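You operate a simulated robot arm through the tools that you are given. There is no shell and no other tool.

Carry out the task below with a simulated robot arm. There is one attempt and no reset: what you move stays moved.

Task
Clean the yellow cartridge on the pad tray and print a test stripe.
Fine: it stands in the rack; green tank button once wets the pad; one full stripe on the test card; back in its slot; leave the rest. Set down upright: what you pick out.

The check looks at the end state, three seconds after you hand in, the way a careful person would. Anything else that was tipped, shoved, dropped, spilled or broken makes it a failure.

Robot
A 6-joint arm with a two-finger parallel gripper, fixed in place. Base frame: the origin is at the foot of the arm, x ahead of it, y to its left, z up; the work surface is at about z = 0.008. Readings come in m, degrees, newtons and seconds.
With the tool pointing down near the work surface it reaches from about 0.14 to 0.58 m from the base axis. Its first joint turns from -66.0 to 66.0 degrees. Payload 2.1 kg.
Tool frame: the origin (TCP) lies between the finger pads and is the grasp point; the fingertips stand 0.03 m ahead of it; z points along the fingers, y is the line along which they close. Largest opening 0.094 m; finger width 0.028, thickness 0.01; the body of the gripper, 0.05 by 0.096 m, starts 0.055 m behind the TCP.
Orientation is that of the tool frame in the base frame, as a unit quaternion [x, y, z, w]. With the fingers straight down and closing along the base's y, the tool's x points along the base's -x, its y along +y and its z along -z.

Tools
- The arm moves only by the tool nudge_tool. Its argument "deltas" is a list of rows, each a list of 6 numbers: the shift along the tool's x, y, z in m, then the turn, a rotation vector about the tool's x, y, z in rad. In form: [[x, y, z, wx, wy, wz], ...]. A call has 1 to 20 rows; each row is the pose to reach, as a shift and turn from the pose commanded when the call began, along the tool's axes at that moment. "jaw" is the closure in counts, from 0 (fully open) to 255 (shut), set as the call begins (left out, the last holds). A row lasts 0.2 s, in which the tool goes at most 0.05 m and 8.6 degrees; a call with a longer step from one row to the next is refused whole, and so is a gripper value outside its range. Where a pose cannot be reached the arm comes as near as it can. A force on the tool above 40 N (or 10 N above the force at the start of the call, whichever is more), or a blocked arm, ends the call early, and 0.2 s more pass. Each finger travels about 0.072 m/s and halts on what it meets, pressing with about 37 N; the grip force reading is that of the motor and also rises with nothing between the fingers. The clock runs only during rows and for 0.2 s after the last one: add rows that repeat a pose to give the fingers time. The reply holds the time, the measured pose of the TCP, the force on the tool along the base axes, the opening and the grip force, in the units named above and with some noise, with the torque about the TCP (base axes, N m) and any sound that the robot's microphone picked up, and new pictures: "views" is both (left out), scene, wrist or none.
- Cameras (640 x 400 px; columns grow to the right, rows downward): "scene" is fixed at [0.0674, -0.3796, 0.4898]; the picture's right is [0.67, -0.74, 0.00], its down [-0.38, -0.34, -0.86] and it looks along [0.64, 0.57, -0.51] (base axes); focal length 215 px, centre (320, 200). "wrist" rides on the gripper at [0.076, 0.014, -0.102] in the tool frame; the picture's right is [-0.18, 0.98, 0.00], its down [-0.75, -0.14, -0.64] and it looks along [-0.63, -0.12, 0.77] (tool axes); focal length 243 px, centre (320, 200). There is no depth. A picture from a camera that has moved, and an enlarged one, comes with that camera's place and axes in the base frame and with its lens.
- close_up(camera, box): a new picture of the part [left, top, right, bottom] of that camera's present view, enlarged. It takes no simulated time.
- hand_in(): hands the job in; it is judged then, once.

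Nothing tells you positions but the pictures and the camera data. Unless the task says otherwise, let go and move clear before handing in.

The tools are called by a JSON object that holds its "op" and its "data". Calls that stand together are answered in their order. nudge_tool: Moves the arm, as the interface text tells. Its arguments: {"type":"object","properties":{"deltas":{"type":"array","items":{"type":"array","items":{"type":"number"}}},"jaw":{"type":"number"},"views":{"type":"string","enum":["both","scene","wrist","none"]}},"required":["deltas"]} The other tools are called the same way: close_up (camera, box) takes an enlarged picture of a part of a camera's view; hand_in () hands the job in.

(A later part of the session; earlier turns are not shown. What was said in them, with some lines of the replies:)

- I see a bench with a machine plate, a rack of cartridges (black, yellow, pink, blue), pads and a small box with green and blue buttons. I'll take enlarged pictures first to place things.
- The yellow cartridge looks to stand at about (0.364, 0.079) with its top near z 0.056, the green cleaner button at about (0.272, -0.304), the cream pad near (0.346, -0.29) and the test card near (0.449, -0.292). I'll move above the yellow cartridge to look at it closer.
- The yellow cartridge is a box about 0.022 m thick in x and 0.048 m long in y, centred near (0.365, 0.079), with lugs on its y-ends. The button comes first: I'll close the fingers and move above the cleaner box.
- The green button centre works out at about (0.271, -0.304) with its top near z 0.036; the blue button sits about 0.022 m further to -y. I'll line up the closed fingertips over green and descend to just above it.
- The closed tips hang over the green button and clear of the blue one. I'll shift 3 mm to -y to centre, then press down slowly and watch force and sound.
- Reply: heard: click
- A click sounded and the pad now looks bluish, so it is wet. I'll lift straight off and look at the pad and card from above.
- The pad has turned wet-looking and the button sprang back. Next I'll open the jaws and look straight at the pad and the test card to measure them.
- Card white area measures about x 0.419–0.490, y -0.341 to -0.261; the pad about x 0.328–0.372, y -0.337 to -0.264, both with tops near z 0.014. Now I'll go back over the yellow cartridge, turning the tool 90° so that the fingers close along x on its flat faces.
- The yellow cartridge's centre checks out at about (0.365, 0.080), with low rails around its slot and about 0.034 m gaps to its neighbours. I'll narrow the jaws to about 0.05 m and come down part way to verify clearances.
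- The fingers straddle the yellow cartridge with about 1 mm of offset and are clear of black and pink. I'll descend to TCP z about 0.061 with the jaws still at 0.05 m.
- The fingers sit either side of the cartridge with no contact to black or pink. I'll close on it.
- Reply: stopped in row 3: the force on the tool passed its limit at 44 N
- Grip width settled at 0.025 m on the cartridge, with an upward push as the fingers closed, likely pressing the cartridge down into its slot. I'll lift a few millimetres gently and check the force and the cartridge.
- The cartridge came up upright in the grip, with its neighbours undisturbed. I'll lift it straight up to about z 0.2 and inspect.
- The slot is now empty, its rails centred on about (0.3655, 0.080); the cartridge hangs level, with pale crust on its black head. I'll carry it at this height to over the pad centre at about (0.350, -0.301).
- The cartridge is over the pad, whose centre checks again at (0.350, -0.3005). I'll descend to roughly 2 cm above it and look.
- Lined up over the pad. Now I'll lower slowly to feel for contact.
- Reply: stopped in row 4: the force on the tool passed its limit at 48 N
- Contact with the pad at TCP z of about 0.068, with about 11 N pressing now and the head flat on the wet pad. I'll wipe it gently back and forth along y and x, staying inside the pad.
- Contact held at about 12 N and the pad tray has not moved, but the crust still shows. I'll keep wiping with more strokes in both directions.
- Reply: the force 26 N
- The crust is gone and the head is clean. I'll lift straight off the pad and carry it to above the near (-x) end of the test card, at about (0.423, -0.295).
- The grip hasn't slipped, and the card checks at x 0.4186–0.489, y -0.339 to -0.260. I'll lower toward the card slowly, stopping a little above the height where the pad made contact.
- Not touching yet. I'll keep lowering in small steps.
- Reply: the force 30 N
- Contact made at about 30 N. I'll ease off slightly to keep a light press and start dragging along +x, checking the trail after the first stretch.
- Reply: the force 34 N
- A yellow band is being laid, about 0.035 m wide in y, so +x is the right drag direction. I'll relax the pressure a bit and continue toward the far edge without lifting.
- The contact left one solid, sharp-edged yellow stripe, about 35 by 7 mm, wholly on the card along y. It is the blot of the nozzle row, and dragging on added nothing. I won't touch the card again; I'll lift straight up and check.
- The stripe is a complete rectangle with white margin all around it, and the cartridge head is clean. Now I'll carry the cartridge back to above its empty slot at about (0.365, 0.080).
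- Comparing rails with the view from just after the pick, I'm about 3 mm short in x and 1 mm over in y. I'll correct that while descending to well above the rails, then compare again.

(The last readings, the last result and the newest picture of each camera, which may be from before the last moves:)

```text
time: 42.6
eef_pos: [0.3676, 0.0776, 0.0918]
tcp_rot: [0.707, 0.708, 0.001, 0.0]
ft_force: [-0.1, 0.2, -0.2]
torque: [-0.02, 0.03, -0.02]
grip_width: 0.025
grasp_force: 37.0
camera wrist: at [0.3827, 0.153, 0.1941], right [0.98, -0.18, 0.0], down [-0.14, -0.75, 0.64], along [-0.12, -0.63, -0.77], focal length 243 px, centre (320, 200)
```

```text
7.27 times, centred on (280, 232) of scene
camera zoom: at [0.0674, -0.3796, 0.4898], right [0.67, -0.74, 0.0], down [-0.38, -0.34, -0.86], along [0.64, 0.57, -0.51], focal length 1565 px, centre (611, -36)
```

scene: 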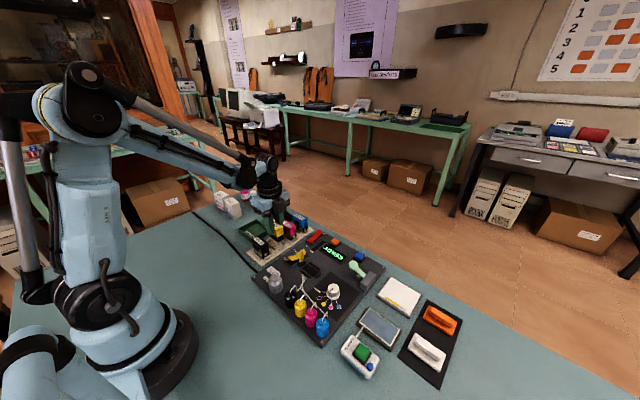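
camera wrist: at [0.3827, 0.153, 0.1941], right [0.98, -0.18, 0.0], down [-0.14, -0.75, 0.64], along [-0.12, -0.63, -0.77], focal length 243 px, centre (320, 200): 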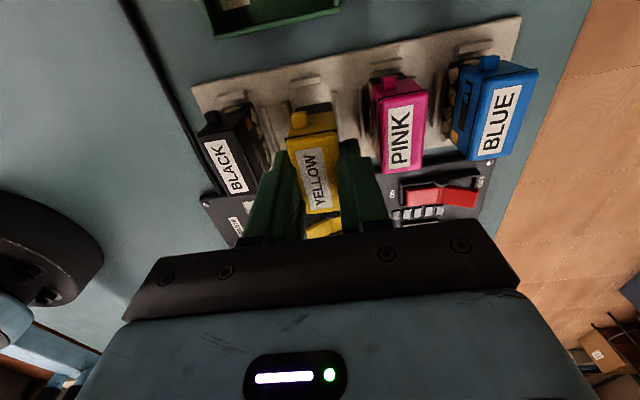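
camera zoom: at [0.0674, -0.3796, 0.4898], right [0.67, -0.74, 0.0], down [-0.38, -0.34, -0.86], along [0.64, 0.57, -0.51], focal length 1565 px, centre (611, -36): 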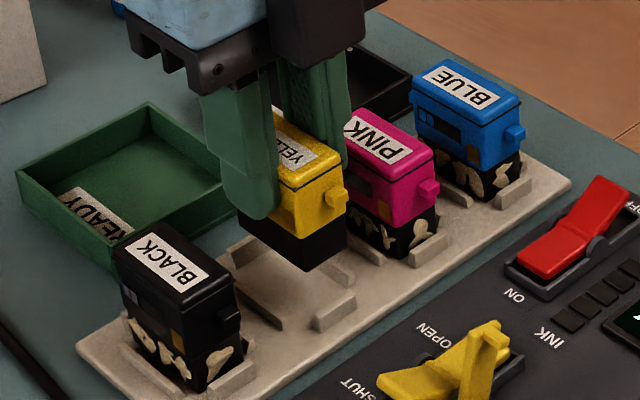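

At close range the rails show I'm now about 2.5–3 mm too far in +x relative to the seated pose. I'll correct that and go down a little more, still above the rails.

{"op": "nudge_tool", "data": {"deltas": [[0.0004, -0.0026, 0.0, 0, 0, 0], [0.0004, -0.0026, 0.006, 0, 0, 0], [0.0004, -0.0026, 0.012, 0, 0, 0], [0.0004, -0.0026, 0.0145, 0, 0, 0], [0.0004, -0.0026, 0.0145, 0, 0, 0], [0.0004, -0.0026, 0.0145, 0, 0, 0]], "jaw": 255, "views": "none"}}

{"op": "close_up", "data": {"camera": "wrist", "box": [200, 60, 440, 240]}}

{"op": "close_up", "data": {"camera": "scene", "box": [240, 205, 320, 260]}}

{"op": "close_up", "data": {"camera": "wrist", "box": [280, 70, 370, 140]}}

```text
time: 44.0
eef_pos: [0.364, 0.078, 0.0777]
tcp_rot: [0.707, 0.708, 0.001, 0.0]
ft_force: [0.4, -0.3, -0.2]
torque: [0.02, 0.0, 0.0]
grip_width: 0.025
grasp_force: 36.5
```

```text
2.22 times, centred on (320, 150) of wrist
camera zoom: at [0.379, 0.1536, 0.1805], right [0.98, -0.18, 0.0], down [-0.14, -0.75, 0.64], along [-0.12, -0.63, -0.77], focal length 539 px, centre (320, 311)
```

zoom: 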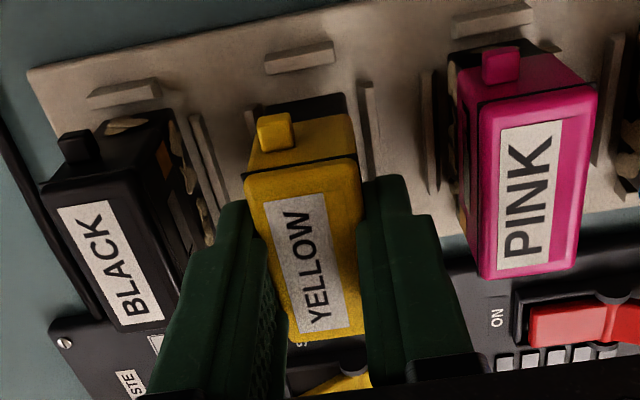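

```text
7.27 times, centred on (280, 232) of scene
camera zoom: at [0.0674, -0.3796, 0.4898], right [0.67, -0.74, 0.0], down [-0.38, -0.34, -0.86], along [0.64, 0.57, -0.51], focal length 1565 px, centre (611, -36)
```

zoom: 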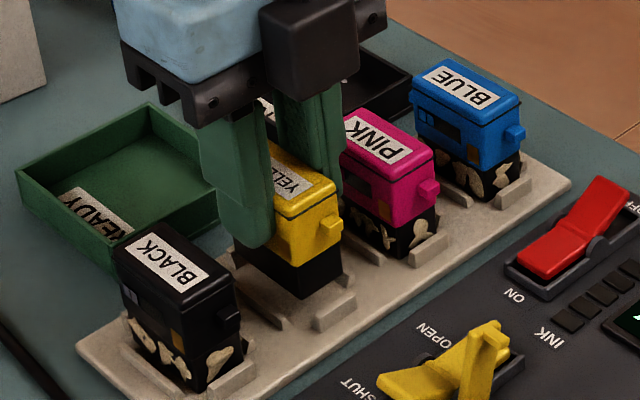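

```text
5.71 times, centred on (325, 105) of wrist
camera zoom: at [0.379, 0.1536, 0.1805], right [0.98, -0.18, 0.0], down [-0.14, -0.75, 0.64], along [-0.12, -0.63, -0.77], focal length 1386 px, centre (291, 743)
```

zoom: 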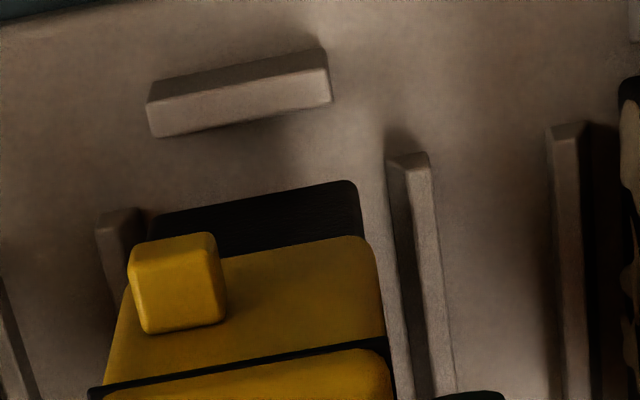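

Rail gaps are now about 2.6 mm on the -x side and 3.6 mm on the +x side, and about 5 mm in y. I'll nudge 0.5 mm to +x and lower into the slot, stopping just above the floor.

{"op": "nudge_tool", "data": {"deltas": [[0, 0.0005, 0.002, 0, 0, 0], [0, 0.0005, 0.005, 0, 0, 0], [0, 0.0005, 0.008, 0, 0, 0], [0, 0.0005, 0.0105, 0, 0, 0], [0, 0.0005, 0.0115, 0, 0, 0]], "jaw": 255, "views": "none"}}

{"op": "close_up", "data": {"camera": "wrist", "box": [280, 70, 370, 140]}}

{"op": "close_up", "data": {"camera": "scene", "box": [240, 205, 320, 260]}}

```text
time: 45.2
eef_pos: [0.3652, 0.078, 0.0661]
tcp_rot: [0.707, 0.707, 0.0, 0.001]
ft_force: [0.7, 0.4, -0.1]
torque: [0.05, -0.02, 0.01]
grip_width: 0.0248
grasp_force: 37.1
```

```text
5.71 times, centred on (325, 105) of wrist
camera zoom: at [0.3797, 0.1541, 0.1699], right [0.98, -0.18, 0.0], down [-0.14, -0.75, 0.64], along [-0.12, -0.63, -0.77], focal length 1386 px, centre (291, 743)
```

zoom: 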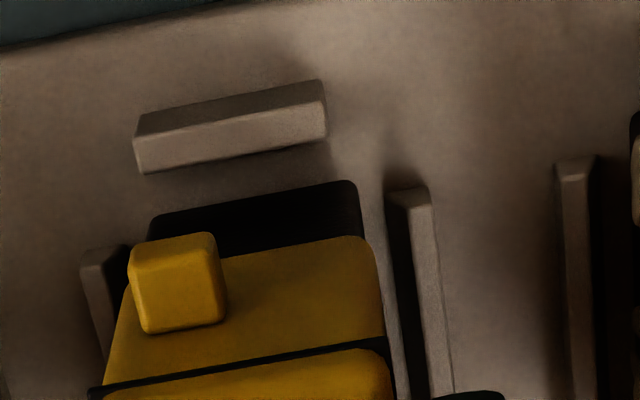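

```text
7.27 times, centred on (280, 232) of scene
camera zoom: at [0.0674, -0.3796, 0.4898], right [0.67, -0.74, 0.0], down [-0.38, -0.34, -0.86], along [0.64, 0.57, -0.51], focal length 1565 px, centre (611, -36)
```

zoom: 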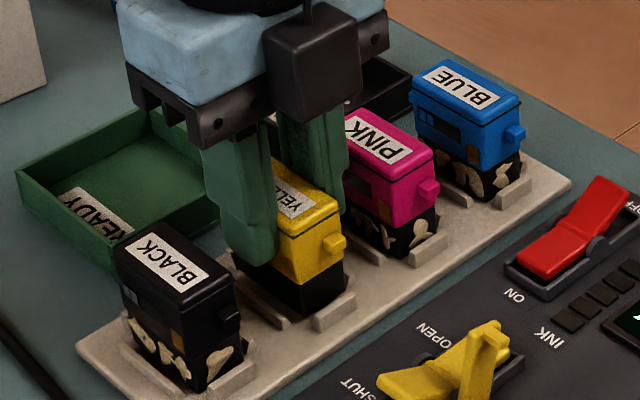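

It's inside the rails with no side contact. Lowering the last few millimetres in small steps.

{"op": "nudge_tool", "data": {"deltas": [[0, 0, 0.0008, 0, 0, 0], [0, 0, 0.0016, 0, 0, 0], [0, 0, 0.0024, 0, 0, 0]], "jaw": 255, "views": "none"}}

```text
time: 46.0
eef_pos: [0.3657, 0.0792, 0.0634]
tcp_rot: [0.707, 0.707, 0.001, 0.001]
ft_force: [-0.4, -0.2, -1.2]
torque: [0.0, 0.02, 0.0]
grip_width: 0.0248
grasp_force: 36.9
```

{"op": "nudge_tool", "data": {"deltas": [[0, 0, 0.0005, 0, 0, 0], [0, 0, 0.001, 0, 0, 0]], "jaw": 255, "views": "none"}}

```text
time: 46.6
eef_pos: [0.3663, 0.0782, 0.0624]
tcp_rot: [0.707, 0.707, 0.0, 0.001]
ft_force: [0.4, 0.3, -0.4]
torque: [-0.01, -0.02, 0.01]
grip_width: 0.0248
grasp_force: 36.8
```

Still free. Half a millimetre more at a time.

{"op": "nudge_tool", "data": {"deltas": [[0, 0, 0.0004, 0, 0, 0], [0, 0, 0.0008, 0, 0, 0]], "jaw": 255, "views": "none"}}

{"op": "close_up", "data": {"camera": "scene", "box": [250, 220, 300, 255]}}

{"op": "close_up", "data": {"camera": "wrist", "box": [280, 70, 370, 140]}}

```text
time: 47.2
eef_pos: [0.3651, 0.0787, 0.0625]
tcp_rot: [0.707, 0.707, 0.0, 0.001]
ft_force: [-2.0, -3.0, 10.9]
torque: [-0.1, 0.15, 0.02]
grip_width: 0.0247
grasp_force: 36.6
```

```text
11.43 times, centred on (275, 238) of scene
camera zoom: at [0.0673, -0.3796, 0.4898], right [0.67, -0.74, 0.0], down [-0.38, -0.34, -0.86], along [0.64, 0.57, -0.51], focal length 2460 px, centre (834, -229)
```

zoom: 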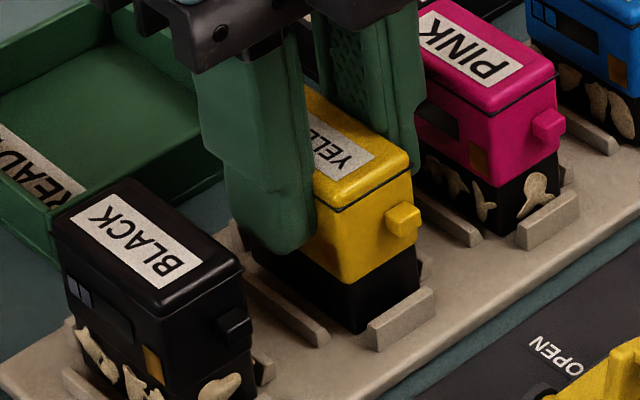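

```text
5.71 times, centred on (325, 105) of wrist
camera zoom: at [0.3805, 0.1543, 0.1664], right [0.98, -0.18, 0.0], down [-0.14, -0.75, 0.64], along [-0.12, -0.63, -0.77], focal length 1386 px, centre (291, 743)
```

zoom: 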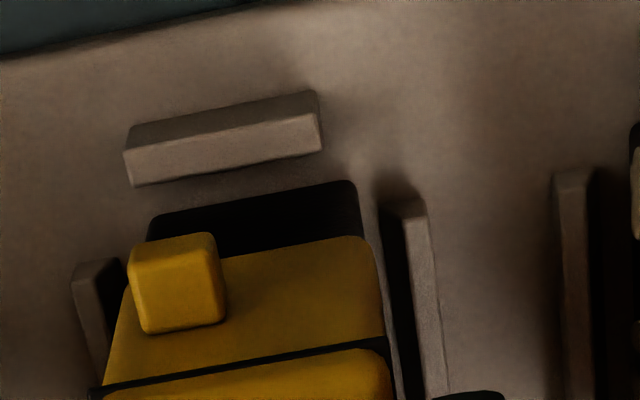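

The cartridge rests on the slot floor at the same height as before, at about 11 N. I'll open the fingers only to 0.05 m so that they don't reach the neighbours.

{"op": "nudge_tool", "data": {"deltas": [[0, 0, 0, 0, 0, 0], [0, 0, 0, 0, 0, 0], [0, 0, 0, 0, 0, 0], [0, 0, 0, 0, 0, 0]], "jaw": 119}}

{"op": "close_up", "data": {"camera": "wrist", "box": [200, 60, 440, 240]}}

{"op": "close_up", "data": {"camera": "scene", "box": [240, 205, 320, 260]}}

```text
time: 48.2
eef_pos: [0.3681, 0.0795, 0.0627]
tcp_rot: [0.707, 0.707, 0.001, 0.0]
ft_force: [0.1, -0.1, -0.2]
torque: [0.02, 0.0, 0.03]
grip_width: 0.0499
grasp_force: 0.0
camera wrist: at [0.3806, 0.1545, 0.1663], right [0.98, -0.18, 0.0], down [-0.14, -0.75, 0.64], along [-0.12, -0.63, -0.77], focal length 243 px, centre (320, 200)
```

scene: 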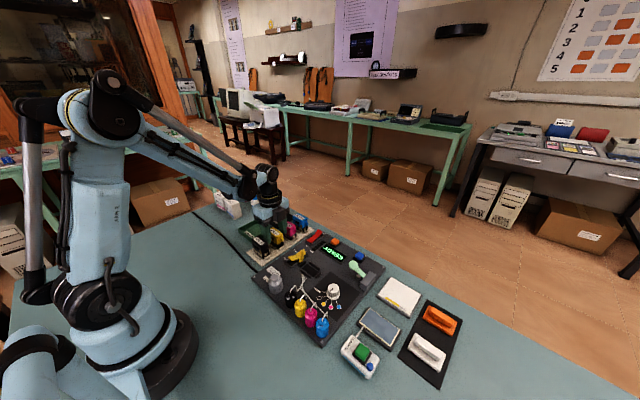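
wrist: 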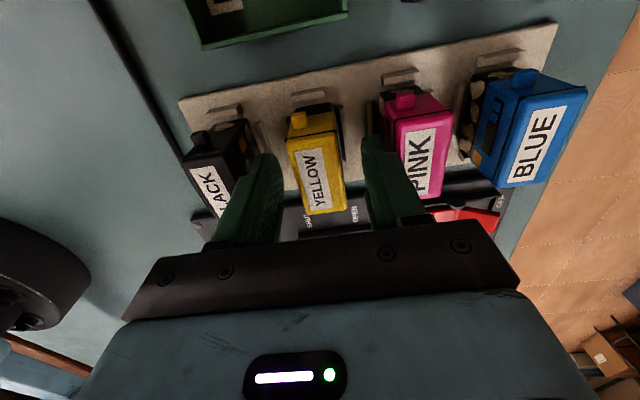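

```text
2.22 times, centred on (320, 150) of wrist
camera zoom: at [0.3806, 0.1545, 0.1663], right [0.98, -0.18, 0.0], down [-0.14, -0.75, 0.64], along [-0.12, -0.63, -0.77], focal length 539 px, centre (320, 311)
```

zoom: 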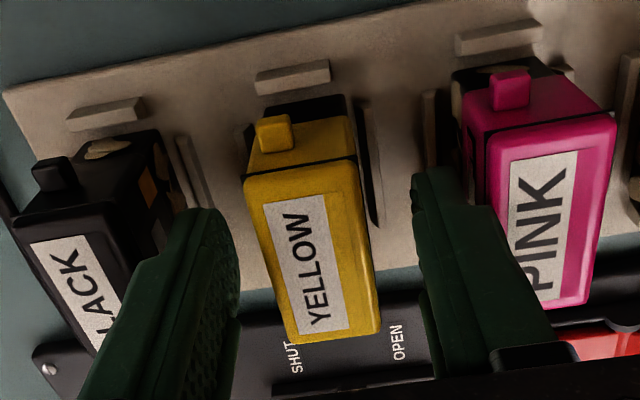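

```text
7.27 times, centred on (280, 232) of scene
camera zoom: at [0.0674, -0.3796, 0.4898], right [0.67, -0.74, 0.0], down [-0.38, -0.34, -0.86], along [0.64, 0.57, -0.51], focal length 1565 px, centre (611, -36)
```

zoom: 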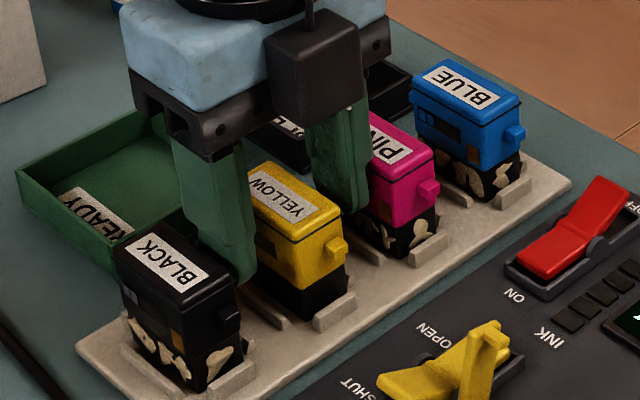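

The yellow cartridge stands upright in its slot, clear of the fingers. I'll rise straight up and then check the whole bench.

{"op": "nudge_tool", "data": {"deltas": [[0, 0, -0.01, 0, 0, 0], [0, 0, -0.03, 0, 0, 0], [0, 0, -0.06, 0, 0, 0], [0, 0, -0.1, 0, 0, 0], [0, 0, -0.14, 0, 0, 0], [0, 0, -0.18, 0, 0, 0], [0, 0, -0.18, 0, 0, 0]], "jaw": 119}}

{"op": "close_up", "data": {"camera": "wrist", "box": [220, 0, 440, 150]}}

{"op": "close_up", "data": {"camera": "scene", "box": [240, 205, 320, 260]}}

{"op": "close_up", "data": {"camera": "scene", "box": [330, 250, 480, 390]}}

```text
time: 49.9
eef_pos: [0.3632, 0.0807, 0.2462]
tcp_rot: [0.707, 0.707, 0.0, 0.0]
ft_force: [0.0, -1.3, 0.2]
torque: [-0.01, 0.0, 0.01]
grip_width: 0.0501
grasp_force: 0.1
camera wrist: at [0.3771, 0.1558, 0.3495], right [0.98, -0.18, 0.0], down [-0.14, -0.75, 0.64], along [-0.12, -0.63, -0.77], focal length 243 px, centre (320, 200)
```

scene: 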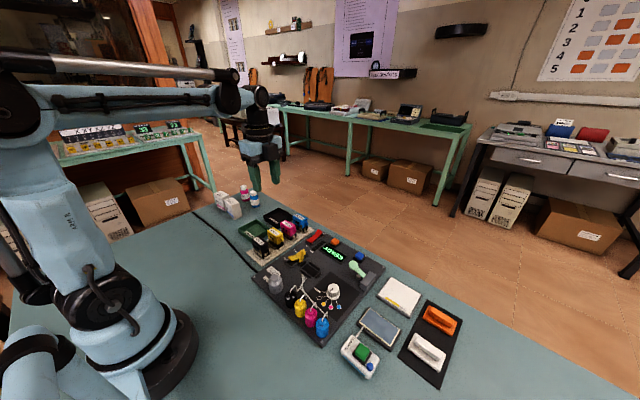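
wrist: 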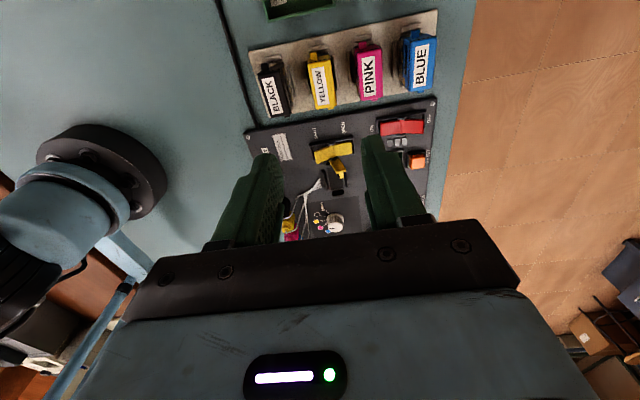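

```text
2.67 times, centred on (330, 75) of wrist
camera zoom: at [0.3771, 0.1558, 0.3495], right [0.98, -0.18, 0.0], down [-0.14, -0.75, 0.64], along [-0.12, -0.63, -0.77], focal length 647 px, centre (293, 533)
```

zoom: 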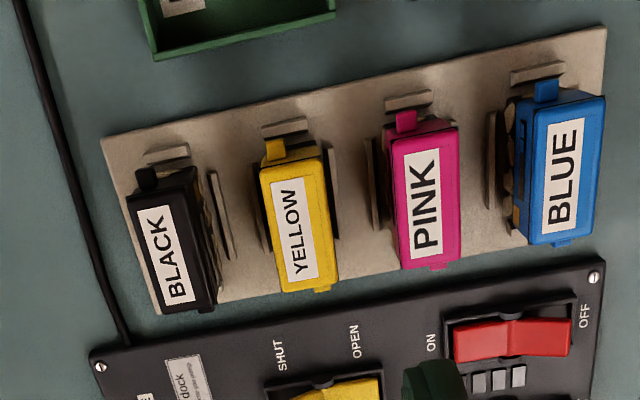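

```text
7.27 times, centred on (280, 232) of scene
camera zoom: at [0.0674, -0.3796, 0.4898], right [0.67, -0.74, 0.0], down [-0.38, -0.34, -0.86], along [0.64, 0.57, -0.51], focal length 1565 px, centre (611, -36)
```

zoom: 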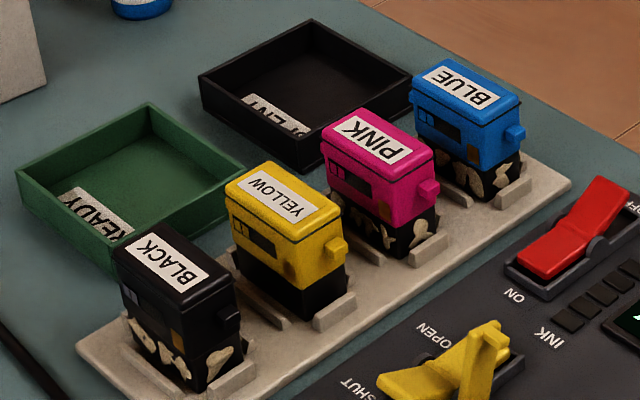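

```text
2.86 times, centred on (405, 320) of scene
camera zoom: at [0.0674, -0.3796, 0.4898], right [0.67, -0.74, 0.0], down [-0.38, -0.34, -0.86], along [0.64, 0.57, -0.51], focal length 615 px, centre (77, -143)
```

zoom: 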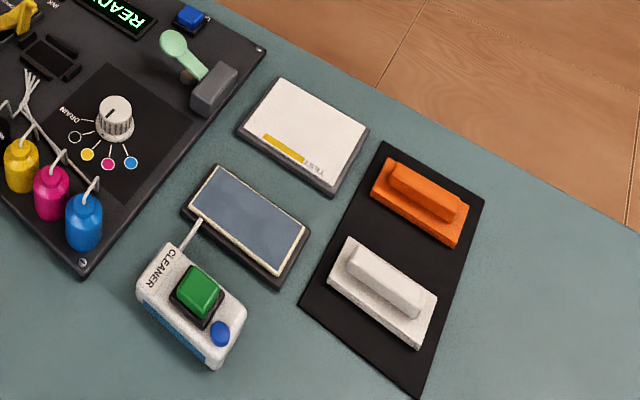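

The yellow cartridge is back upright in its slot with a clean head. The card carries one solid yellow stripe, the pad was wetted once, and everything else looks where it was. The arm is clear, so I'm handing in.

{"op": "hand_in", "data": {}}

```text
The job is handed in.
```

I handed the job in: the yellow cartridge is cleaned, it left one stripe on the test card, and it stands upright back in its slot. No verdict has come back yet.

- **Pad:** I pressed the green button once. It clicked, and the pad turned wet.
- **Cleaning:** I wiped the cartridge head back and forth on the wet pad until the crust was gone.
- **Stripe:** The card has one solid yellow stripe, about 35 by 7 mm, wholly on the card near its edge and just over the first letter of "TEST". It formed when the head touched down, and dragging further added no ink. I took it as the full stripe and did not touch the card again. If a longer stripe was expected, this is the part most likely to fall short.
- **Everything else:** The other cartridges, the trays and the cleaner box looked undisturbed in the last pictures. The gripper was open and clear before I handed in.
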